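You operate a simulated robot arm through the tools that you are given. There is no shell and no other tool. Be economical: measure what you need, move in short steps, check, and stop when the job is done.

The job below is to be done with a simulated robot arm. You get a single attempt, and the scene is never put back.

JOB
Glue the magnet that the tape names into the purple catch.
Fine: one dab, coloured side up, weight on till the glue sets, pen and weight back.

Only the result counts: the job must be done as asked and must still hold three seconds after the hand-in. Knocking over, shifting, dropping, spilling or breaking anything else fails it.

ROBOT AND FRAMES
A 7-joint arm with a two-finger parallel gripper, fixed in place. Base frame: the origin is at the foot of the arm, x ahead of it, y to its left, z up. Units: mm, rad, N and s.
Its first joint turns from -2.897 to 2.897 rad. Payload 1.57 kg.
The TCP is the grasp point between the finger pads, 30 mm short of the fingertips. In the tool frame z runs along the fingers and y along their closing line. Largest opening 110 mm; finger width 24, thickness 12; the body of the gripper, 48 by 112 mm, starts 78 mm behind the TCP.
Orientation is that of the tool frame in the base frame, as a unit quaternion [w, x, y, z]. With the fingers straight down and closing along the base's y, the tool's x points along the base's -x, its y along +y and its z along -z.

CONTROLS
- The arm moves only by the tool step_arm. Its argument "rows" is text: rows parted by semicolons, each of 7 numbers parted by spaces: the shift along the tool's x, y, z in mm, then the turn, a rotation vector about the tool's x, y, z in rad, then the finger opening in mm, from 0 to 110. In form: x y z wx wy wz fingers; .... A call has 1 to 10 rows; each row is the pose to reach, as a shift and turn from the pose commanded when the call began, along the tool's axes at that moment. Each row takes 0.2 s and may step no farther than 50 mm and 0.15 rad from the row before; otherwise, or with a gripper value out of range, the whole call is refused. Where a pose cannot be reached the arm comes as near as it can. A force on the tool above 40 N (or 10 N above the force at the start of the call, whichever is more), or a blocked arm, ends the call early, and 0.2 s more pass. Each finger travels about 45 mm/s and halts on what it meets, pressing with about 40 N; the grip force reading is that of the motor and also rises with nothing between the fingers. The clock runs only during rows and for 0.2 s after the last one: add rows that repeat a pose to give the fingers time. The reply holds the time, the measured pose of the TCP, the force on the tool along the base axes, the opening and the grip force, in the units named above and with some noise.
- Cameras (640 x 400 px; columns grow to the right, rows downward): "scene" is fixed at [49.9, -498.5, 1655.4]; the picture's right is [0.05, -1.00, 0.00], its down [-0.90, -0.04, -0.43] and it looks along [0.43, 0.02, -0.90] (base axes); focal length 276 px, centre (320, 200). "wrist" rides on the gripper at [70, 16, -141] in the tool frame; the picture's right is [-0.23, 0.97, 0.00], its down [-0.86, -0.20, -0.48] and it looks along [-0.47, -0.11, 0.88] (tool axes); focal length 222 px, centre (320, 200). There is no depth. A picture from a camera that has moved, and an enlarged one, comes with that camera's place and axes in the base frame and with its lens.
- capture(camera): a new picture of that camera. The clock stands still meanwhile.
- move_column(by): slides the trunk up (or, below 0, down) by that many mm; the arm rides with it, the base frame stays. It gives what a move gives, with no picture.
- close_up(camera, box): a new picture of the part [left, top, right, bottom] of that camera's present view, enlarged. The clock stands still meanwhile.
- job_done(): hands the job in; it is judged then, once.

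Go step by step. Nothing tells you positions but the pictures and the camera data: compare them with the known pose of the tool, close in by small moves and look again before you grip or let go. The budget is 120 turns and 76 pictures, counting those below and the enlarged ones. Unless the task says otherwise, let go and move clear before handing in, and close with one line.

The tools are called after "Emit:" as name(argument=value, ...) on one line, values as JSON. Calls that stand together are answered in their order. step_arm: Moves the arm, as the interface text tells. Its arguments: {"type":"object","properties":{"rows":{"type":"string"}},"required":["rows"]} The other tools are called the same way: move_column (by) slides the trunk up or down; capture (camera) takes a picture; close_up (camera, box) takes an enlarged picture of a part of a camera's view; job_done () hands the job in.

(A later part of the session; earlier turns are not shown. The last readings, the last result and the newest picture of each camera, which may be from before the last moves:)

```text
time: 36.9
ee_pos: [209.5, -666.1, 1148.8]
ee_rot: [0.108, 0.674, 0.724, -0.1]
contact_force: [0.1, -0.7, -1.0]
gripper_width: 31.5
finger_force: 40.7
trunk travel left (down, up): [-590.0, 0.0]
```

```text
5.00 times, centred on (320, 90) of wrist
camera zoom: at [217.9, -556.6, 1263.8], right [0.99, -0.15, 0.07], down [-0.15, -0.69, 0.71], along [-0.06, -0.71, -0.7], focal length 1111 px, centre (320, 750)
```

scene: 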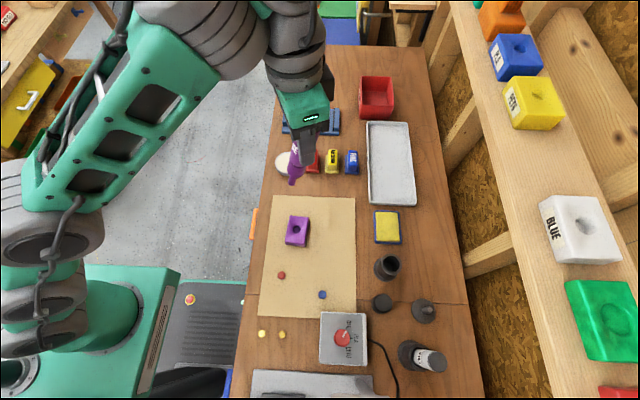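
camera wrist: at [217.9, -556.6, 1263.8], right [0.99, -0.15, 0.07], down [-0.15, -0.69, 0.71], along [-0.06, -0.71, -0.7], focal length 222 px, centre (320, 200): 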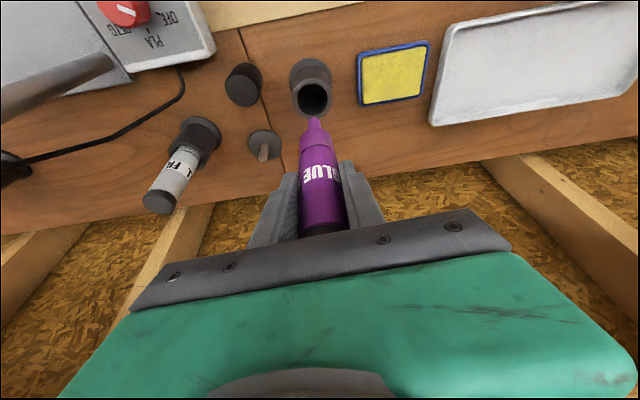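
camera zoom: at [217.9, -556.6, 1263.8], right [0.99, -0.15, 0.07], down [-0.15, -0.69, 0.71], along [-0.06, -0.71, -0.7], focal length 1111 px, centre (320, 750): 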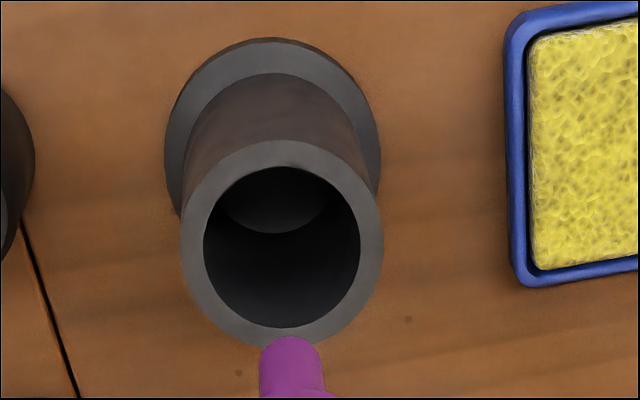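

The nib and stand mouth line up within the clearance. I'll go to the pick xy and lower with the arm, watching the force.

Emit:
step_arm(rows="3.5 1.35 10 0 0 0 10;8 1.35 30 0 0 0 10;11.6 1.35 44 0 0 0 10;15.2 1.35 57.4 0 0 0 10;15.2 1.35 57.4 0 0 0 10")

Emit:
capture(camera="wrist")

```text
time: 38.1
ee_pos: [211.8, -670.5, 1094.0]
ee_rot: [0.108, 0.675, 0.723, -0.101]
contact_force: [0.0, -0.3, -1.8]
gripper_width: 31.7
finger_force: 39.7
trunk travel left (down, up): [-590.0, 0.0]
```

```text
32 pictures are left
camera wrist: at [220.3, -561.1, 1207.7], right [0.99, -0.15, 0.07], down [-0.15, -0.69, 0.71], along [-0.06, -0.71, -0.7], focal length 222 px, centre (320, 200)
```

wrist: 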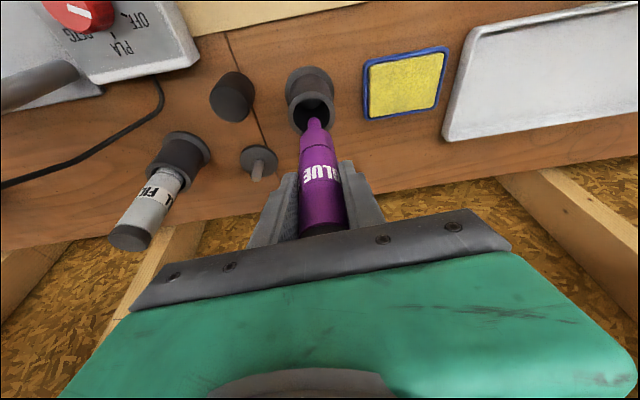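

The pen has swung about 2° in the grip, so I'll shift in by 4 mm and lower with the column in stages.

Emit:
step_arm(rows="3.9 -0.7 -1.2 0 0 0 10;3.9 -0.7 -1.2 0 0 0 10")

Emit:
move_column(by=-20)

Emit:
close_up(camera="wrist", box=[256, 60, 384, 140])

```text
time: 38.7
ee_pos: [211.3, -665.7, 1093.8]
ee_rot: [0.108, 0.674, 0.723, -0.101]
contact_force: [0.4, -0.1, -0.2]
gripper_width: 32.0
finger_force: 40.1
trunk travel left (down, up): [-590.0, 0.0]
```

```text
time: 39.4
ee_pos: [210.0, -664.8, 1074.3]
ee_rot: [0.108, 0.675, 0.723, -0.101]
contact_force: [0.6, 0.5, -0.4]
gripper_width: 31.6
finger_force: 39.7
trunk travel left (down, up): [-570.0, 20.0]
```

```text
5.00 times, centred on (320, 100) of wrist
camera zoom: at [219.4, -556.8, 1188.4], right [0.99, -0.15, 0.07], down [-0.15, -0.69, 0.71], along [-0.06, -0.71, -0.7], focal length 1111 px, centre (320, 700)
```

zoom: 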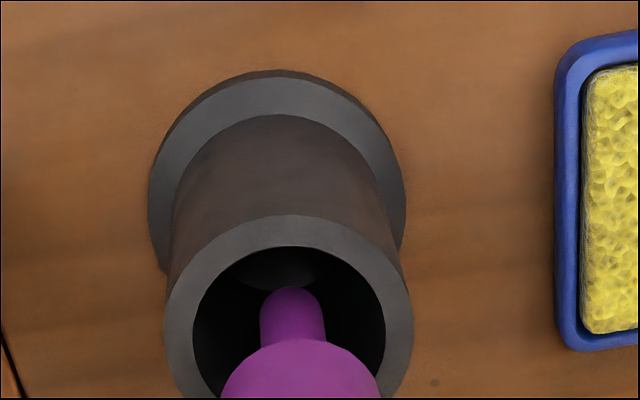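

The nib is inside the mouth, but the pen axis sits about 8 mm outward of the mouth centre. I'll move in 6 mm and look again before lowering further.

Emit:
step_arm(rows="5.8 -1.5 -1.8 0 0 0 10;5.8 -1.5 -1.8 0 0 0 10")

Emit:
close_up(camera="wrist", box=[240, 90, 400, 190])

Emit:
close_up(camera="scene", box=[350, 230, 430, 280])

```text
time: 40.0
ee_pos: [208.6, -659.3, 1073.6]
ee_rot: [0.108, 0.673, 0.724, -0.1]
contact_force: [0.1, -0.3, -0.9]
gripper_width: 31.6
finger_force: 40.2
trunk travel left (down, up): [-570.0, 20.0]
```

```text
4.00 times, centred on (320, 140) of wrist
camera zoom: at [217.4, -550.5, 1188.2], right [0.99, -0.15, 0.07], down [-0.15, -0.69, 0.71], along [-0.06, -0.71, -0.7], focal length 888 px, centre (320, 440)
```

zoom: 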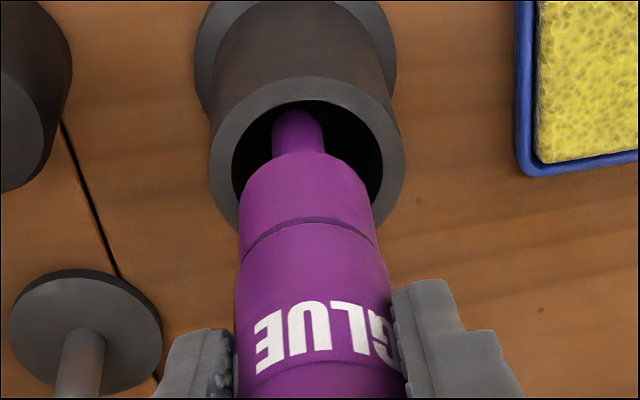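

```text
8.00 times, centred on (390, 255) of scene
camera zoom: at [49.9, -498.5, 1655.4], right [0.05, -1.0, 0.0], down [-0.9, -0.04, -0.43], along [0.43, 0.02, -0.9], focal length 2206 px, centre (-240, -240)
```

zoom: 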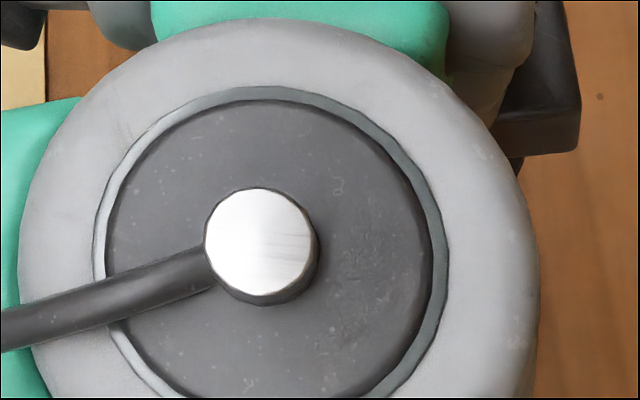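

Nearly aligned; another 3 mm in and 1 mm in +x, then lower 15 mm.

Emit:
step_arm(rows="2.8 1.2 -0.85 0 0 0 10;2.8 1.2 -0.85 0 0 0 10")

Emit:
move_column(by=-12)

Emit:
close_up(camera="wrist", box=[240, 90, 400, 190])

```text
time: 40.6
ee_pos: [210.3, -656.2, 1074.2]
ee_rot: [0.108, 0.674, 0.724, -0.101]
contact_force: [0.3, -1.1, -0.4]
gripper_width: 31.6
finger_force: 40.0
trunk travel left (down, up): [-570.0, 20.0]
```

```text
time: 41.2
ee_pos: [210.2, -655.6, 1062.3]
ee_rot: [0.109, 0.675, 0.723, -0.1]
contact_force: [0.2, 0.6, -0.7]
gripper_width: 31.7
finger_force: 40.1
trunk travel left (down, up): [-558.0, 32.0]
```

```text
4.00 times, centred on (320, 140) of wrist
camera zoom: at [218.3, -547.6, 1176.1], right [0.99, -0.15, 0.07], down [-0.15, -0.69, 0.71], along [-0.06, -0.71, -0.7], focal length 888 px, centre (320, 440)
```

zoom: 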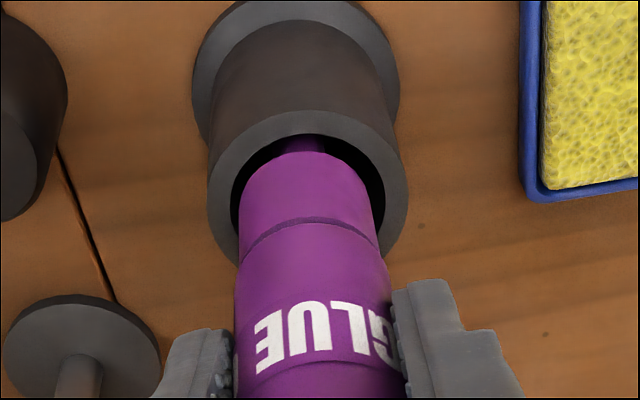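

Emit:
move_column(by=-8)

Emit:
close_up(camera="wrist", box=[240, 90, 400, 190])

```text
time: 41.7
ee_pos: [208.5, -656.2, 1054.3]
ee_rot: [0.108, 0.674, 0.724, -0.101]
contact_force: [0.7, -0.9, -0.3]
gripper_width: 31.7
finger_force: 40.2
trunk travel left (down, up): [-550.0, 40.0]
```

```text
4.00 times, centred on (320, 140) of wrist
camera zoom: at [218.3, -547.6, 1168.1], right [0.99, -0.15, 0.07], down [-0.15, -0.69, 0.71], along [-0.06, -0.71, -0.7], focal length 888 px, centre (320, 440)
```

zoom: 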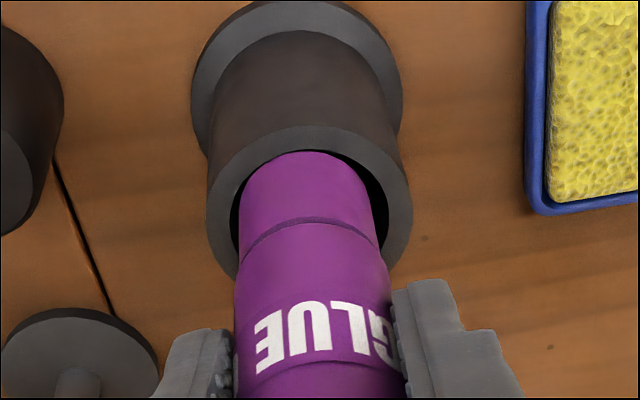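

It slides in without force. I'll nudge +x by 1 mm and keep lowering.

Emit:
step_arm(rows="0 1 0 0 0 0 10;0 1 0 0 0 0 10")

Emit:
move_column(by=-10)

Emit:
move_column(by=-10)

Emit:
close_up(camera="wrist", box=[240, 90, 400, 190])

```text
time: 42.3
ee_pos: [210.2, -656.0, 1055.0]
ee_rot: [0.109, 0.674, 0.724, -0.1]
contact_force: [0.3, 0.6, -0.6]
gripper_width: 31.7
finger_force: 40.1
trunk travel left (down, up): [-550.0, 40.0]
```

```text
time: 42.9
ee_pos: [210.0, -656.1, 1048.6]
ee_rot: [0.111, 0.674, 0.723, -0.104]
contact_force: [1.4, -4.6, 18.5]
gripper_width: 31.7
finger_force: 39.8
trunk travel left (down, up): [-540.0, 50.0]
```

```text
time: 43.5
ee_pos: [209.6, -654.3, 1036.8]
ee_rot: [0.11, 0.674, 0.723, -0.103]
contact_force: [-0.4, -6.2, 28.7]
gripper_width: 31.4
finger_force: 39.7
trunk travel left (down, up): [-530.0, 60.0]
```

```text
4.00 times, centred on (320, 140) of wrist
camera zoom: at [219.0, -545.9, 1150.6], right [0.99, -0.15, 0.07], down [-0.15, -0.69, 0.71], along [-0.06, -0.71, -0.7], focal length 888 px, centre (320, 440)
```

zoom: 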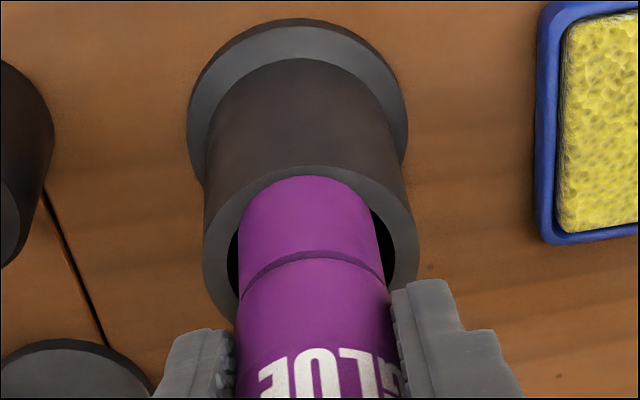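

The pen caught on the near rim and slid up in the grip, so I was too far inward. I'll raise to relieve it, shift outward and look again.

Emit:
move_column(by=12)

Emit:
step_arm(rows="-3 0.3 0.9 0 0 0 10;-5.7 0.5 1.7 0 0 0 10;-5.7 0.5 1.7 0 0 0 10")

Emit:
close_up(camera="wrist", box=[240, 90, 400, 190])

```text
time: 44.1
ee_pos: [210.6, -655.3, 1042.8]
ee_rot: [0.106, 0.675, 0.724, -0.1]
contact_force: [0.5, 0.0, -1.1]
gripper_width: 31.4
finger_force: 39.8
trunk travel left (down, up): [-542.0, 48.0]
```

```text
time: 44.9
ee_pos: [211.9, -664.0, 1046.3]
ee_rot: [0.108, 0.674, 0.724, -0.101]
contact_force: [0.7, -0.3, -0.2]
gripper_width: 31.6
finger_force: 39.5
trunk travel left (down, up): [-542.0, 48.0]
```

```text
4.00 times, centred on (320, 140) of wrist
camera zoom: at [221.3, -554.2, 1159.7], right [0.99, -0.15, 0.07], down [-0.15, -0.69, 0.71], along [-0.06, -0.71, -0.7], focal length 888 px, centre (320, 440)
```

zoom: 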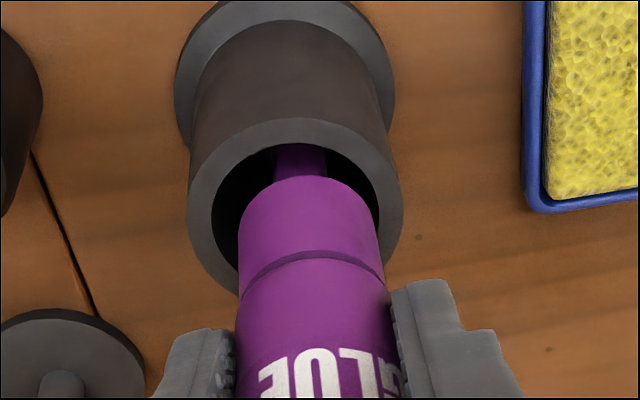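

From the contact height I get a mouth centre near TCP y ≈ −662.5, and in the image the pen is about 3 mm too far in +x. I'll correct and lower a little.

Emit:
step_arm(rows="1.6 -2.9 -0.4 0 0 0 10;1.6 -2.9 -0.4 0 0 0 10")

Emit:
move_column(by=-7)

Emit:
close_up(camera="wrist", box=[240, 90, 400, 190])

```text
time: 45.5
ee_pos: [208.0, -663.0, 1047.3]
ee_rot: [0.108, 0.675, 0.723, -0.1]
contact_force: [-0.5, 0.2, -0.7]
gripper_width: 31.3
finger_force: 39.4
trunk travel left (down, up): [-542.0, 48.0]
```

```text
time: 46.0
ee_pos: [207.6, -661.3, 1038.8]
ee_rot: [0.108, 0.674, 0.723, -0.101]
contact_force: [0.3, 0.0, -0.2]
gripper_width: 31.4
finger_force: 39.8
trunk travel left (down, up): [-535.0, 55.0]
```

```text
4.00 times, centred on (320, 140) of wrist
camera zoom: at [217.6, -552.1, 1153.4], right [0.99, -0.15, 0.07], down [-0.15, -0.69, 0.71], along [-0.06, -0.71, -0.7], focal length 888 px, centre (320, 440)
```

zoom: 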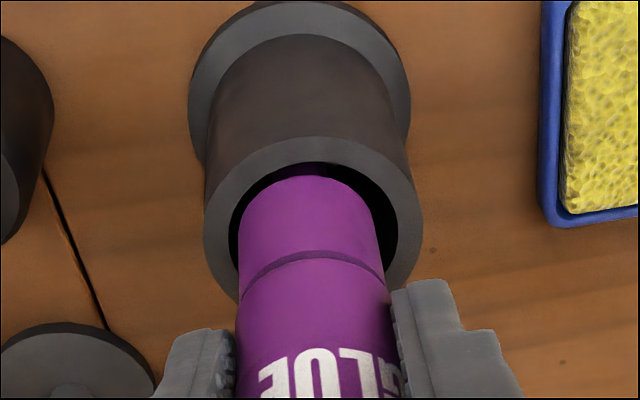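

Well centred now. I'll lower in small steps with force checks.

Emit:
move_column(by=-4)

Emit:
move_column(by=-4)

```text
time: 46.6
ee_pos: [209.3, -660.3, 1035.5]
ee_rot: [0.108, 0.674, 0.724, -0.101]
contact_force: [0.5, 0.3, -1.0]
gripper_width: 31.4
finger_force: 40.1
trunk travel left (down, up): [-531.0, 59.0]
```

```text
time: 47.1
ee_pos: [207.7, -660.6, 1031.1]
ee_rot: [0.108, 0.674, 0.724, -0.1]
contact_force: [0.0, -0.3, -0.2]
gripper_width: 31.7
finger_force: 40.1
trunk travel left (down, up): [-527.0, 63.0]
```

Emit:
move_column(by=-5)

Emit:
close_up(camera="wrist", box=[240, 90, 400, 190])

```text
time: 47.6
ee_pos: [208.7, -660.1, 1025.9]
ee_rot: [0.108, 0.675, 0.723, -0.101]
contact_force: [-0.7, 0.0, -1.0]
gripper_width: 31.7
finger_force: 40.2
trunk travel left (down, up): [-522.0, 68.0]
```

```text
4.00 times, centred on (320, 140) of wrist
camera zoom: at [217.6, -552.1, 1140.4], right [0.99, -0.15, 0.07], down [-0.15, -0.69, 0.71], along [-0.06, -0.71, -0.7], focal length 888 px, centre (320, 440)
```

zoom: 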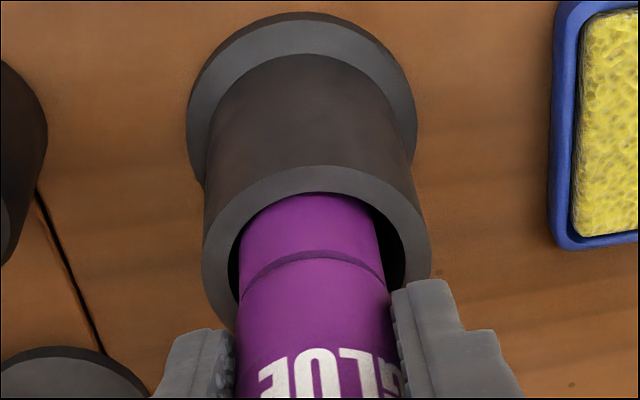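

It is entering cleanly. I'll nudge +1 mm in x and lower 12 mm more.

Emit:
step_arm(rows="0 1.2 0 0 0 0 10;0 1.2 0 0 0 0 10")

Emit:
move_column(by=-6)

Emit:
move_column(by=-5)

Emit:
close_up(camera="wrist", box=[240, 90, 400, 190])

```text
time: 48.2
ee_pos: [209.1, -661.7, 1026.6]
ee_rot: [0.108, 0.674, 0.723, -0.101]
contact_force: [-0.2, 0.5, -1.3]
gripper_width: 31.5
finger_force: 40.2
trunk travel left (down, up): [-522.0, 68.0]
```

```text
time: 48.8
ee_pos: [208.6, -660.2, 1020.5]
ee_rot: [0.107, 0.675, 0.723, -0.101]
contact_force: [-0.2, 0.1, -0.1]
gripper_width: 31.5
finger_force: 39.8
trunk travel left (down, up): [-516.0, 74.0]
```

```text
time: 49.3
ee_pos: [209.9, -661.1, 1015.2]
ee_rot: [0.109, 0.674, 0.724, -0.1]
contact_force: [0.3, 0.1, -1.1]
gripper_width: 31.6
finger_force: 39.6
trunk travel left (down, up): [-511.0, 79.0]
```

```text
4.00 times, centred on (320, 140) of wrist
camera zoom: at [218.7, -551.8, 1129.6], right [0.99, -0.15, 0.07], down [-0.15, -0.69, 0.71], along [-0.06, -0.71, -0.7], focal length 888 px, centre (320, 440)
```

zoom: 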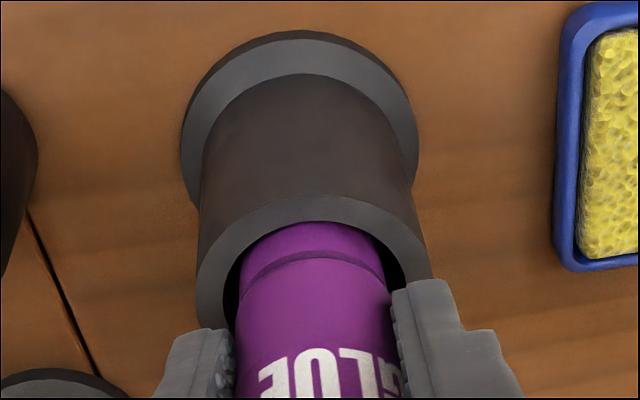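

The pen is deep in the stand, with fingertips just above the rim. I'll release.

Emit:
step_arm(rows="0 0 0 0 0 0 34;0 0 0 0 0 0 38;0 0 0 0 0 0 60;0 0 0 0 0 0 80;0 0 0 0 0 0 80")

Emit:
capture(camera="wrist")

```text
time: 50.5
ee_pos: [210.4, -660.8, 1014.8]
ee_rot: [0.108, 0.675, 0.723, -0.101]
contact_force: [-0.9, -0.5, -0.1]
gripper_width: 80.0
finger_force: 0.0
trunk travel left (down, up): [-511.0, 79.0]
```

```text
21 pictures are left
camera wrist: at [218.8, -551.8, 1129.6], right [0.99, -0.15, 0.07], down [-0.15, -0.69, 0.71], along [-0.06, -0.71, -0.7], focal length 222 px, centre (320, 200)
```

wrist: 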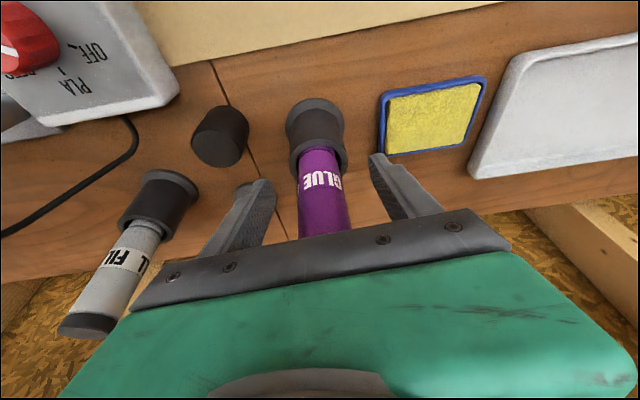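

The pen is back in its stand. Now I'll go for the red magnet: column up, then inward, bringing the tool vertical.

Emit:
move_column(by=79)

Emit:
step_arm(rows="30 -1 -8 0 0.12 0 80;70 -2 -15 0 0.24 0 80;115 -4 -22 0 0.297 0 80;160 -5 -29 0 0.297 0 80;205 -7 -36 0 0.297 0 80;250 -8 -43 0 0.297 0 80;266.6 -8.8 -45.6 0 0.297 0 80;266.6 -8.8 -45.6 0 0.297 0 60;266.6 -8.8 -45.6 0 0.297 0 60")

Emit:
capture(camera="wrist")

```text
time: 51.7
ee_pos: [209.8, -660.1, 1093.3]
ee_rot: [0.108, 0.674, 0.724, -0.101]
contact_force: [-0.3, 0.0, -0.5]
gripper_width: 79.7
finger_force: 0.0
trunk travel left (down, up): [-590.0, 0.0]
```

```text
time: 53.7
ee_pos: [222.0, -550.9, 1139.9]
ee_rot: [-0.001, 0.682, 0.731, 0.001]
contact_force: [-0.2, -0.1, 0.8]
gripper_width: 59.9
finger_force: 0.0
out of reach, approached as far as the arm can: row 2, 3, 4, 5, 6, 7, 8, 9
trunk travel left (down, up): [-590.0, 0.0]
```

```text
20 pictures are left
camera wrist: at [234.2, -481.5, 1281.2], right [0.99, -0.16, 0.0], down [-0.14, -0.87, 0.47], along [-0.08, -0.47, -0.88], focal length 222 px, centre (320, 200)
```

wrist: 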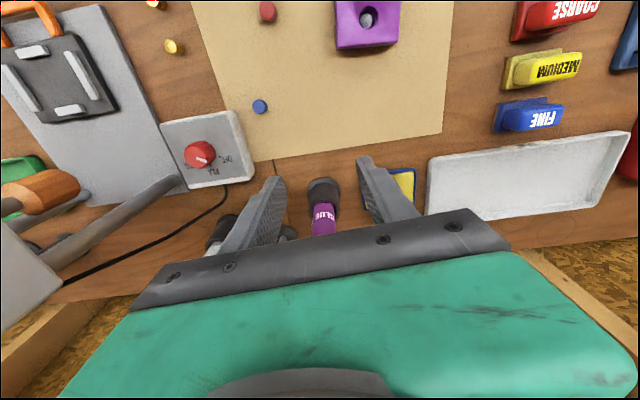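

The limit needs the arm higher relative to the column. I'll raise the arm while moving in over the red magnet, then lower with the column.

Emit:
step_arm(rows="20 -4 -40 0 0 0 60;50 -9 -70 0 0 0 60;85 -15 -95 0 0 0 60;125 -23 -110 0 0 0 60;159.4 -28.9 -110 0 0 0 60;159.4 -28.9 -110 0 0 0 60")

Emit:
move_column(by=-190)

Emit:
capture(camera="wrist")

```text
time: 55.1
ee_pos: [176.9, -409.0, 1268.1]
ee_rot: [-0.002, 0.682, 0.731, 0.002]
contact_force: [-0.9, 0.3, 0.0]
gripper_width: 59.9
finger_force: 0.0
out of reach, approached as far as the arm can: row 4, 5, 6
trunk travel left (down, up): [-590.0, 0.0]
```

```text
time: 57.2
ee_pos: [178.1, -407.1, 1078.2]
ee_rot: [-0.002, 0.682, 0.732, 0.002]
contact_force: [0.9, 0.0, 0.1]
gripper_width: 60.1
finger_force: 0.0
trunk travel left (down, up): [-400.0, 190.0]
```

```text
19 pictures are left
camera wrist: at [189.8, -336.9, 1219.9], right [0.99, -0.16, 0.0], down [-0.14, -0.87, 0.47], along [-0.08, -0.47, -0.88], focal length 222 px, centre (320, 200)
```

wrist: 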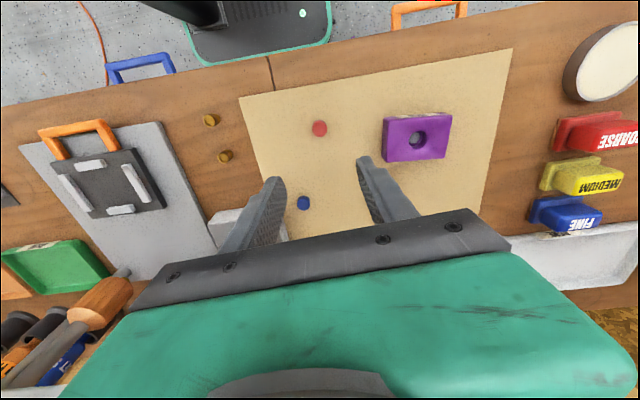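

The magnet is at (180,−394). I'll centre over it and descend partway.

Emit:
step_arm(rows="4 1 -12 0 0 0 60;9 2 -25 0 0 0 60;13.1 2.6 -35 0 0 0 60;13.1 2.6 -35 0 0 0 60")

Emit:
move_column(by=-145)

Emit:
close_up(camera="wrist", box=[240, 100, 400, 200])

```text
time: 58.2
ee_pos: [180.4, -393.6, 1113.0]
ee_rot: [-0.002, 0.681, 0.732, 0.002]
contact_force: [-0.8, 0.5, -0.1]
gripper_width: 60.3
finger_force: 0.0
out of reach, approached as far as the arm can: row 2, 3
trunk travel left (down, up): [-400.0, 190.0]
```

```text
time: 59.9
ee_pos: [178.6, -394.8, 969.6]
ee_rot: [-0.002, 0.682, 0.731, 0.002]
contact_force: [-0.6, 0.1, 0.2]
gripper_width: 60.1
finger_force: 0.0
trunk travel left (down, up): [-255.0, 335.0]
```

```text
4.00 times, centred on (320, 150) of wrist
camera zoom: at [191.3, -324.8, 1110.0], right [0.99, -0.16, 0.0], down [-0.14, -0.87, 0.47], along [-0.08, -0.47, -0.88], focal length 888 px, centre (320, 400)
```

zoom: 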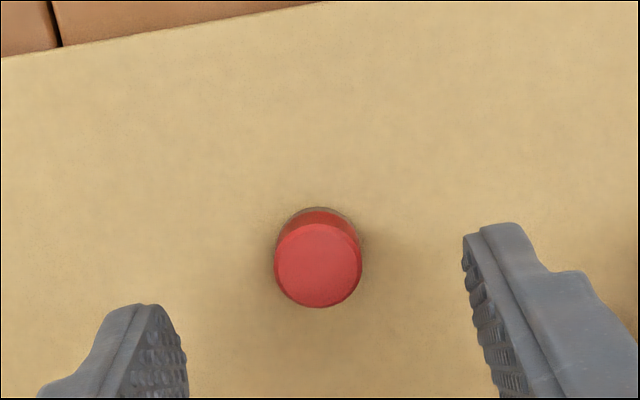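

Centred on the magnet. I'll lower, then feel for the mat in small steps to calibrate the height.

Emit:
move_column(by=-30)

Emit:
move_column(by=-3)

Emit:
move_column(by=-2)

Emit:
move_column(by=-2)

Emit:
close_up(camera="wrist", box=[240, 120, 400, 220])

```text
time: 60.6
ee_pos: [180.1, -394.8, 939.2]
ee_rot: [-0.002, 0.682, 0.731, 0.002]
contact_force: [0.0, -1.0, 0.6]
gripper_width: 59.9
finger_force: 0.0
trunk travel left (down, up): [-225.0, 365.0]
```

```text
time: 61.2
ee_pos: [178.8, -394.9, 936.0]
ee_rot: [-0.002, 0.682, 0.732, 0.002]
contact_force: [-0.2, -0.4, 0.0]
gripper_width: 59.9
finger_force: 0.1
trunk travel left (down, up): [-222.0, 368.0]
```

```text
time: 61.7
ee_pos: [179.3, -395.0, 934.4]
ee_rot: [-0.001, 0.682, 0.731, 0.001]
contact_force: [0.4, -0.4, 2.2]
gripper_width: 60.1
finger_force: 0.0
trunk travel left (down, up): [-220.0, 370.0]
```

```text
time: 62.2
ee_pos: [179.2, -394.9, 933.8]
ee_rot: [0.0, 0.682, 0.732, 0.001]
contact_force: [0.5, -3.5, 20.8]
gripper_width: 59.7
finger_force: 0.0
trunk travel left (down, up): [-218.0, 372.0]
```

```text
4.00 times, centred on (320, 170) of wrist
camera zoom: at [191.0, -323.9, 1075.0], right [0.99, -0.16, 0.0], down [-0.14, -0.87, 0.48], along [-0.07, -0.47, -0.88], focal length 888 px, centre (320, 320)
```

zoom: 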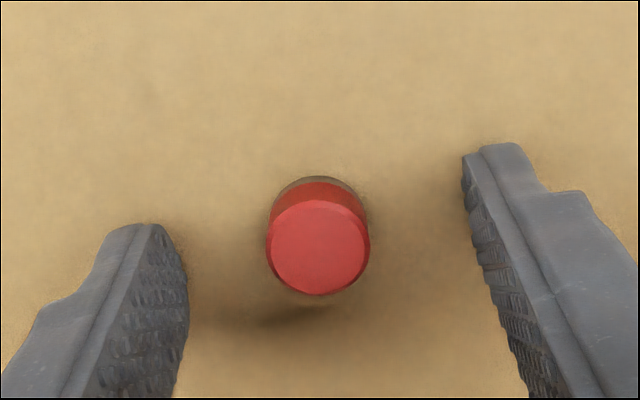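

The mat is at z ≈ 904.5 by touch. I'll raise so the fingertips are 7 mm above it and grip the upper 5 mm of the magnet.

Emit:
move_column(by=9)

Emit:
step_arm(rows="0 0 0 0 0 0 40;0 0 0 0 0 0 25;0 0 0 0 0 0 12;0 0 0 0 0 0 12;0 0 0 0 0 0 12")

Emit:
close_up(camera="wrist", box=[240, 120, 400, 220])

```text
time: 62.8
ee_pos: [178.9, -393.8, 939.3]
ee_rot: [-0.003, 0.682, 0.731, 0.002]
contact_force: [-0.8, 0.8, 0.3]
gripper_width: 59.9
finger_force: 0.0
trunk travel left (down, up): [-227.0, 363.0]
```

```text
time: 64.0
ee_pos: [180.3, -394.8, 941.6]
ee_rot: [-0.002, 0.682, 0.731, 0.002]
contact_force: [-0.4, 0.5, -0.6]
gripper_width: 18.0
finger_force: 32.8
trunk travel left (down, up): [-227.0, 363.0]
```

```text
4.00 times, centred on (320, 170) of wrist
camera zoom: at [191.4, -324.8, 1081.9], right [0.99, -0.16, 0.0], down [-0.14, -0.87, 0.47], along [-0.08, -0.47, -0.88], focal length 888 px, centre (320, 320)
```

zoom: 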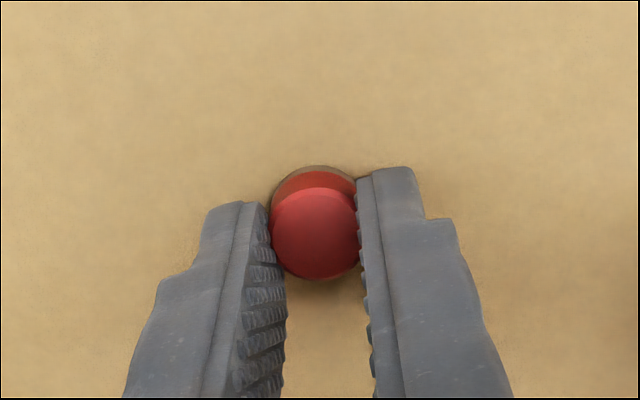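

The magnet is held. I'll lift it 60 mm and carry it over the pocket.

Emit:
move_column(by=60)

Emit:
step_arm(rows="-12 40 0 0 0 0 12;-25 81 0 0 0 0 12;-38.2 121.6 0 0 0 0 12;-38.2 121.6 0 0 0 0 12")

Emit:
close_up(camera="wrist", box=[240, 120, 400, 220])

Emit:
close_up(camera="scene", box=[264, 200, 328, 240])

```text
time: 65.0
ee_pos: [180.1, -395.1, 1000.1]
ee_rot: [-0.002, 0.682, 0.731, 0.001]
contact_force: [-0.4, 0.0, -0.1]
gripper_width: 17.8
finger_force: 32.9
trunk travel left (down, up): [-287.0, 303.0]
```

```text
time: 66.0
ee_pos: [306.4, -424.6, 998.2]
ee_rot: [-0.002, 0.682, 0.732, 0.002]
contact_force: [0.3, 0.8, -0.6]
gripper_width: 17.7
finger_force: 32.4
trunk travel left (down, up): [-287.0, 303.0]
```

```text
4.00 times, centred on (320, 170) of wrist
camera zoom: at [318.8, -354.9, 1140.0], right [0.99, -0.16, 0.0], down [-0.14, -0.87, 0.47], along [-0.08, -0.47, -0.88], focal length 888 px, centre (320, 320)
```

zoom: 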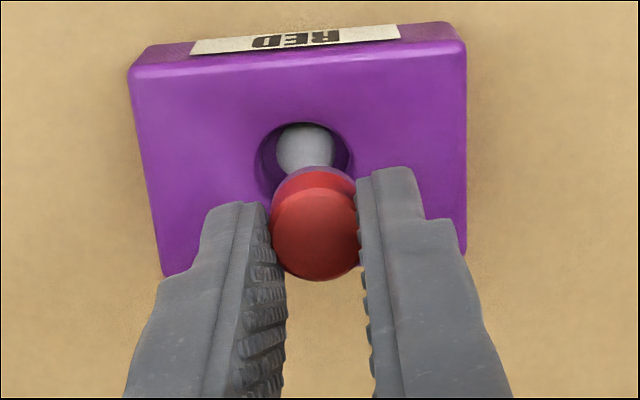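

```text
10.00 times, centred on (296, 220) of scene
camera zoom: at [49.9, -498.5, 1655.4], right [0.05, -1.0, 0.0], down [-0.9, -0.04, -0.43], along [0.43, 0.02, -0.9], focal length 2757 px, centre (560, 0)
```

zoom: 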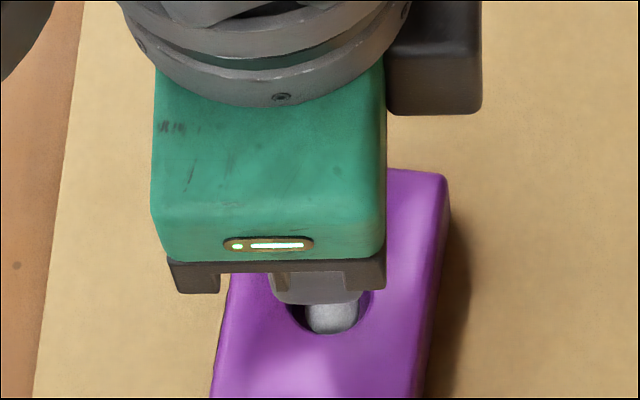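

I'll shift −2.7 mm in x and lower so the magnet is just above the pocket, then look again.

Emit:
step_arm(rows="-0.1 -2.7 0 0 0 0 12;-0.1 -2.7 0 0 0 0 12")

Emit:
move_column(by=-31)

Emit:
close_up(camera="wrist", box=[272, 135, 368, 195])

```text
time: 66.6
ee_pos: [304.1, -426.1, 999.6]
ee_rot: [-0.001, 0.682, 0.731, 0.002]
contact_force: [0.2, 0.4, 0.0]
gripper_width: 17.8
finger_force: 32.6
trunk travel left (down, up): [-287.0, 303.0]
```

```text
time: 67.3
ee_pos: [302.5, -424.6, 969.3]
ee_rot: [-0.001, 0.682, 0.731, 0.001]
contact_force: [0.0, -1.1, -0.3]
gripper_width: 17.7
finger_force: 32.9
trunk travel left (down, up): [-256.0, 334.0]
```

```text
6.67 times, centred on (320, 165) of wrist
camera zoom: at [314.6, -355.2, 1110.4], right [0.99, -0.16, 0.0], down [-0.14, -0.87, 0.47], along [-0.08, -0.47, -0.88], focal length 1481 px, centre (320, 433)
```

zoom: 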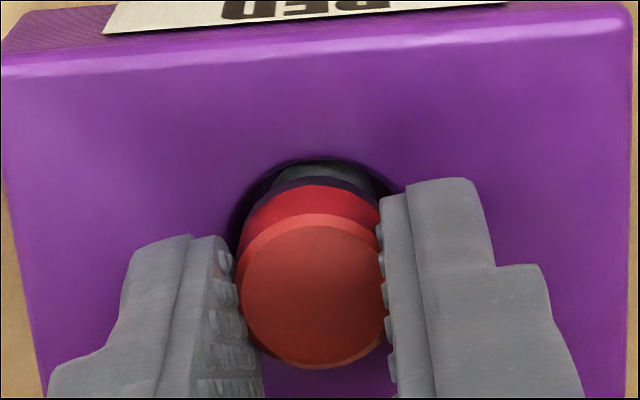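

Almost centred. I'll nudge about half a millimetre and lower in small steps with force checks.

Emit:
step_arm(rows="-0.5 0.4 0 0 0 0 12;-0.5 0.4 0 0 0 0 12")

Emit:
move_column(by=-4)

Emit:
move_column(by=-2)

Emit:
move_column(by=-2)

Emit:
close_up(camera="wrist", box=[272, 135, 368, 195])

```text
time: 67.9
ee_pos: [302.0, -427.7, 969.8]
ee_rot: [-0.002, 0.682, 0.731, 0.002]
contact_force: [0.1, 0.0, -0.1]
gripper_width: 17.9
finger_force: 32.7
trunk travel left (down, up): [-256.0, 334.0]
```

```text
time: 68.5
ee_pos: [302.3, -426.5, 965.4]
ee_rot: [-0.002, 0.682, 0.731, 0.002]
contact_force: [0.1, 0.1, 0.0]
gripper_width: 17.8
finger_force: 32.7
trunk travel left (down, up): [-252.0, 338.0]
```

```text
time: 69.0
ee_pos: [304.0, -426.2, 962.8]
ee_rot: [-0.002, 0.682, 0.731, 0.002]
contact_force: [-0.4, 0.0, -0.4]
gripper_width: 17.9
finger_force: 32.9
trunk travel left (down, up): [-250.0, 340.0]
```

```text
time: 69.5
ee_pos: [302.9, -427.0, 962.1]
ee_rot: [-0.001, 0.682, 0.732, 0.001]
contact_force: [1.4, -0.3, 4.7]
gripper_width: 17.6
finger_force: 32.3
trunk travel left (down, up): [-248.0, 342.0]
```

```text
6.67 times, centred on (320, 165) of wrist
camera zoom: at [314.8, -356.0, 1103.2], right [0.99, -0.16, 0.0], down [-0.14, -0.87, 0.48], along [-0.08, -0.47, -0.88], focal length 1481 px, centre (320, 433)
```

zoom: 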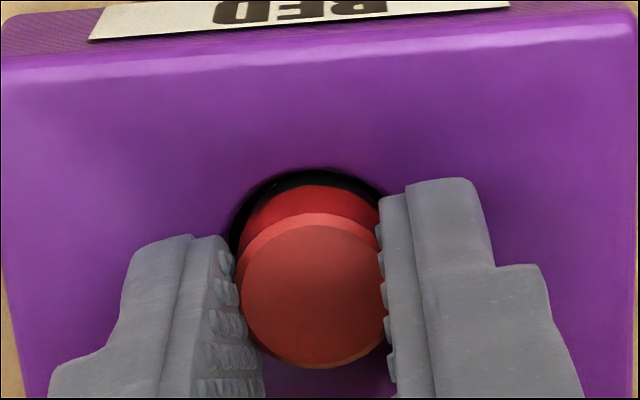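

There's a light contact at 4.7 N. I'll raise 1.5 mm, nudge 0.7 mm in +x, and try again.

Emit:
move_column(by=2)

Emit:
step_arm(rows="0 0.7 0 0 0 0 12;0 0.7 0 0 0 0 12")

Emit:
move_column(by=-2)

Emit:
move_column(by=-1)

```text
time: 70.0
ee_pos: [303.7, -425.7, 962.3]
ee_rot: [-0.002, 0.682, 0.731, 0.002]
contact_force: [0.0, 0.0, -0.4]
gripper_width: 17.8
finger_force: 32.3
trunk travel left (down, up): [-250.0, 340.0]
```

```text
time: 70.6
ee_pos: [303.5, -426.7, 962.6]
ee_rot: [-0.002, 0.682, 0.731, 0.002]
contact_force: [0.7, -0.6, 0.1]
gripper_width: 18.0
finger_force: 32.9
trunk travel left (down, up): [-250.0, 340.0]
```

```text
time: 71.2
ee_pos: [304.2, -425.7, 962.7]
ee_rot: [-0.001, 0.682, 0.731, 0.001]
contact_force: [0.2, -0.6, 7.8]
gripper_width: 17.9
finger_force: 32.5
trunk travel left (down, up): [-248.0, 342.0]
```

```text
time: 71.7
ee_pos: [305.2, -427.4, 961.8]
ee_rot: [0.001, 0.682, 0.732, 0.0]
contact_force: [2.8, -4.0, 19.6]
gripper_width: 17.8
finger_force: 32.8
trunk travel left (down, up): [-247.0, 343.0]
```

The contact is the fingertips on the catch's top face, with the magnet about 5 mm inside the pocket. I'll ease up 2 mm and release.

Emit:
move_column(by=2)

Emit:
step_arm(rows="0 0 0 0 0 0 22;0 0 0 0 0 0 26;0 0 0 0 0 0 30;0 0 0 0 0 0 30")

Emit:
move_column(by=40)

Emit:
close_up(camera="wrist", box=[256, 110, 384, 190])

```text
time: 72.2
ee_pos: [305.1, -427.3, 961.5]
ee_rot: [-0.002, 0.682, 0.732, 0.001]
contact_force: [2.7, -3.7, 14.3]
gripper_width: 17.9
finger_force: 32.5
trunk travel left (down, up): [-249.0, 341.0]
```

```text
time: 73.2
ee_pos: [303.6, -425.2, 961.7]
ee_rot: [-0.002, 0.682, 0.732, 0.001]
contact_force: [-0.4, 1.7, 11.0]
gripper_width: 25.8
finger_force: 0.0
trunk travel left (down, up): [-249.0, 341.0]
```

```text
time: 74.0
ee_pos: [305.2, -427.7, 1002.2]
ee_rot: [-0.002, 0.682, 0.732, 0.001]
contact_force: [-0.1, -0.8, -0.2]
gripper_width: 30.0
finger_force: 0.1
trunk travel left (down, up): [-289.0, 301.0]
```

```text
5.00 times, centred on (320, 150) of wrist
camera zoom: at [316.3, -356.5, 1142.8], right [0.99, -0.16, 0.0], down [-0.14, -0.87, 0.47], along [-0.08, -0.47, -0.88], focal length 1111 px, centre (320, 450)
```

zoom: 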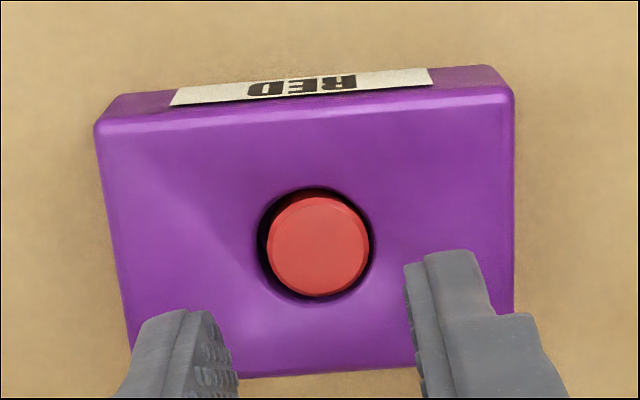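

The magnet sits well in the pocket, red side up. Now the weight: column up, then move above the black cylinder at (121,−648).

Emit:
move_column(by=236)

Emit:
step_arm(rows="-26 -25 15 0 0 0 70;-52 -50 33 0 0 0 70;-78 -75 53 0 0 0 70;-104 -100 75 0 0 0 70;-130 -125 96 0 0 0 70;-156 -150 117 0 0 0 70;-182 -175 138 0 0 0 70;-207.4 -198.7 158 0 0 0 70;-207.4 -198.7 158 0 0 0 70")

Emit:
capture(camera="wrist")

```text
time: 76.5
ee_pos: [303.5, -425.1, 1236.7]
ee_rot: [-0.002, 0.682, 0.731, 0.001]
contact_force: [0.4, -0.4, -0.7]
gripper_width: 29.9
finger_force: 0.1
trunk travel left (down, up): [-525.0, 65.0]
```

```text
time: 78.5
ee_pos: [119.5, -648.3, 1080.5]
ee_rot: [-0.002, 0.681, 0.732, 0.002]
contact_force: [0.3, 0.6, 0.1]
gripper_width: 70.2
finger_force: 0.0
trunk travel left (down, up): [-525.0, 65.0]
```

```text
10 pictures are left
camera wrist: at [131.2, -576.9, 1220.1], right [0.99, -0.16, 0.0], down [-0.14, -0.87, 0.47], along [-0.08, -0.47, -0.88], focal length 222 px, centre (320, 200)
```

wrist: 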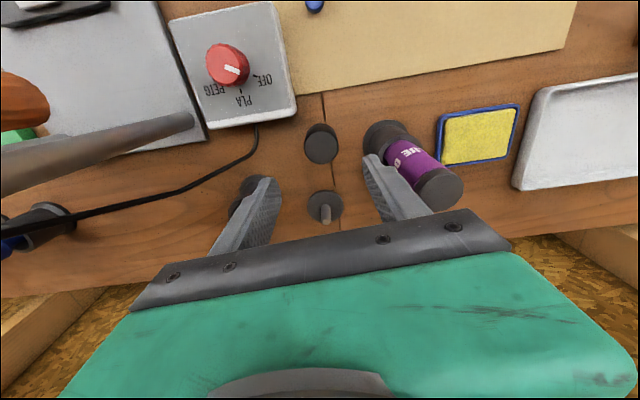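

The cylinder is centred under the tool. I'll nudge and lower around it with the column.

Emit:
step_arm(rows="-1.5 0.7 0 0 0 0 70;-1.5 0.7 0 0 0 0 70")

Emit:
move_column(by=-100)

Emit:
close_up(camera="wrist", box=[200, 100, 440, 250])

```text
time: 79.1
ee_pos: [120.9, -647.6, 1079.1]
ee_rot: [-0.002, 0.682, 0.731, 0.002]
contact_force: [0.0, 0.4, -0.4]
gripper_width: 69.8
finger_force: 0.1
trunk travel left (down, up): [-525.0, 65.0]
```

```text
time: 80.4
ee_pos: [120.8, -647.8, 979.0]
ee_rot: [-0.001, 0.682, 0.731, 0.002]
contact_force: [-0.5, 0.2, -0.3]
gripper_width: 70.1
finger_force: 0.0
trunk travel left (down, up): [-425.0, 165.0]
```

```text
2.67 times, centred on (320, 175) of wrist
camera zoom: at [132.2, -577.9, 1120.3], right [0.99, -0.16, 0.0], down [-0.14, -0.87, 0.47], along [-0.08, -0.47, -0.88], focal length 592 px, centre (320, 267)
```

zoom: 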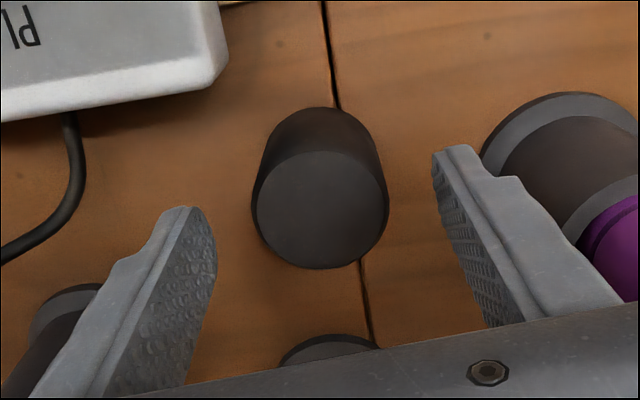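

Centred. I'll lower 37 mm and close on it.

Emit:
move_column(by=-37)

Emit:
step_arm(rows="0 0 0 0 0 0 50;0 0 0 0 0 0 38;0 0 0 0 0 0 30;0 0 0 0 0 0 30;0 0 0 0 0 0 30")

Emit:
move_column(by=15)

```text
time: 81.2
ee_pos: [121.0, -647.9, 941.4]
ee_rot: [-0.002, 0.682, 0.731, 0.001]
contact_force: [0.0, -0.1, 0.2]
gripper_width: 70.1
finger_force: 0.1
trunk travel left (down, up): [-388.0, 202.0]
```

```text
time: 82.4
ee_pos: [120.6, -648.1, 941.6]
ee_rot: [-0.002, 0.682, 0.732, 0.002]
contact_force: [-0.6, 0.0, 0.7]
gripper_width: 43.1
finger_force: 39.9
trunk travel left (down, up): [-388.0, 202.0]
```

```text
time: 83.0
ee_pos: [120.0, -646.6, 956.5]
ee_rot: [-0.003, 0.682, 0.732, 0.002]
contact_force: [0.0, 0.9, -5.9]
gripper_width: 43.2
finger_force: 40.3
trunk travel left (down, up): [-403.0, 187.0]
```

The weight is held (about 0.55 kg). I'll raise it and carry it back over the magnet.

Emit:
move_column(by=187)

Emit:
step_arm(rows="26 24 -20 0 0 0 30;52 48 -41 0 0 0 30;78 73 -62 0 0 0 30;104 98 -83 0 0 0 30;130 123 -105 0 0 0 30;156 148 -125 0 0 0 30;182 173 -143 0 0 0 30;207.8 198.5 -158 0 0 0 30;207.8 198.5 -158 0 0 0 30")

Emit:
move_column(by=-300)

Emit:
close_up(camera="wrist", box=[240, 100, 400, 200])

```text
time: 85.1
ee_pos: [120.3, -647.7, 1142.5]
ee_rot: [-0.002, 0.681, 0.732, 0.002]
contact_force: [0.3, 0.8, -5.8]
gripper_width: 43.1
finger_force: 40.0
trunk travel left (down, up): [-590.0, 0.0]
```

```text
time: 87.1
ee_pos: [302.2, -429.6, 1302.3]
ee_rot: [-0.001, 0.683, 0.731, 0.003]
contact_force: [0.5, 1.0, -5.6]
gripper_width: 42.9
finger_force: 40.3
trunk travel left (down, up): [-590.0, 0.0]
```

```text
time: 90.1
ee_pos: [301.3, -429.0, 1002.9]
ee_rot: [-0.002, 0.683, 0.731, 0.003]
contact_force: [-0.6, 0.1, -5.6]
gripper_width: 43.1
finger_force: 40.1
trunk travel left (down, up): [-290.0, 300.0]
```

```text
4.00 times, centred on (320, 150) of wrist
camera zoom: at [314.2, -358.6, 1144.1], right [0.99, -0.16, 0.0], down [-0.14, -0.87, 0.47], along [-0.08, -0.47, -0.88], focal length 888 px, centre (320, 400)
```

zoom: 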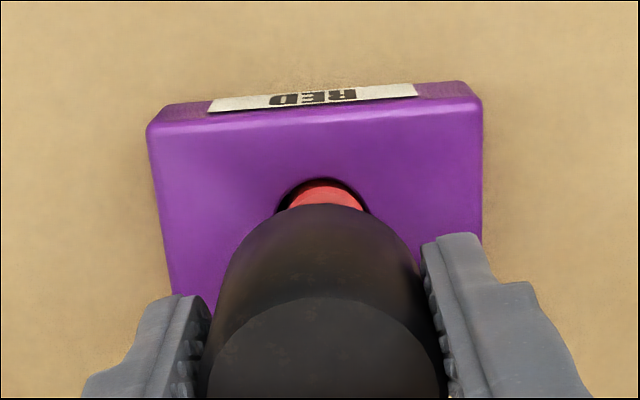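

The weight needs about (1,+4) mm. I'll shift and lower until it bears on the magnet.

Emit:
step_arm(rows="4 1.2 0 0 0 0 30;4 1.2 0 0 0 0 30")

Emit:
move_column(by=-24)

Emit:
move_column(by=-3)

Emit:
move_column(by=-2)

Emit:
move_column(by=-2)

```text
time: 90.7
ee_pos: [302.0, -424.6, 1001.1]
ee_rot: [-0.003, 0.683, 0.731, 0.002]
contact_force: [-1.0, 0.6, -5.2]
gripper_width: 42.9
finger_force: 40.4
trunk travel left (down, up): [-290.0, 300.0]
```

```text
time: 91.4
ee_pos: [302.6, -426.2, 978.4]
ee_rot: [-0.001, 0.682, 0.731, 0.002]
contact_force: [-0.1, 0.2, -5.7]
gripper_width: 42.9
finger_force: 39.6
trunk travel left (down, up): [-266.0, 324.0]
```

```text
time: 91.9
ee_pos: [303.0, -425.0, 974.2]
ee_rot: [-0.001, 0.682, 0.731, 0.001]
contact_force: [0.3, -0.7, -5.1]
gripper_width: 42.9
finger_force: 40.1
trunk travel left (down, up): [-263.0, 327.0]
```

```text
time: 92.5
ee_pos: [303.0, -424.9, 974.7]
ee_rot: [0.001, 0.682, 0.731, 0.001]
contact_force: [1.8, 0.2, 3.0]
gripper_width: 42.9
finger_force: 39.7
trunk travel left (down, up): [-261.0, 329.0]
```

```text
time: 93.0
ee_pos: [302.8, -424.6, 974.8]
ee_rot: [0.0, 0.682, 0.731, 0.0]
contact_force: [2.7, -2.4, 20.0]
gripper_width: 42.9
finger_force: 39.6
trunk travel left (down, up): [-259.0, 331.0]
```

The weight bears on the magnet (20 N press). I'll ease back, release it and let it stand.

Emit:
move_column(by=2)

Emit:
step_arm(rows="0 0 0 0 0 0 46;0 0 0 0 0 0 50;0 0 0 0 0 0 60;0 0 0 0 0 0 60")

Emit:
capture(camera="wrist")

```text
time: 93.5
ee_pos: [302.4, -425.1, 975.2]
ee_rot: [-0.002, 0.682, 0.731, 0.001]
contact_force: [1.5, -2.3, 18.3]
gripper_width: 42.8
finger_force: 40.0
trunk travel left (down, up): [-261.0, 329.0]
```

```text
time: 94.5
ee_pos: [301.5, -425.4, 973.8]
ee_rot: [-0.002, 0.682, 0.731, 0.001]
contact_force: [0.2, -0.3, -1.0]
gripper_width: 59.9
finger_force: 0.1
trunk travel left (down, up): [-261.0, 329.0]
```

```text
7 pictures are left
camera wrist: at [314.3, -355.1, 1114.7], right [0.99, -0.16, 0.0], down [-0.14, -0.87, 0.47], along [-0.08, -0.47, -0.88], focal length 222 px, centre (320, 200)
```

wrist: 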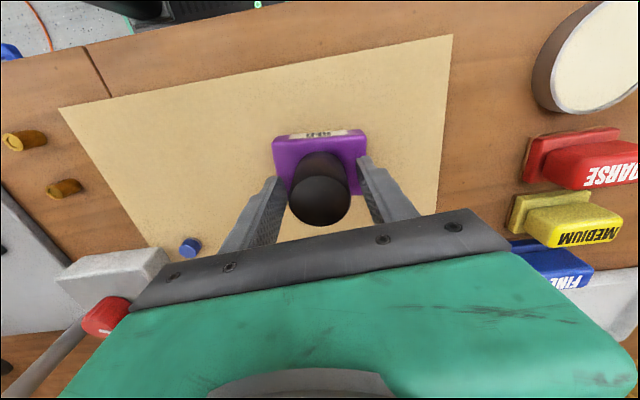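

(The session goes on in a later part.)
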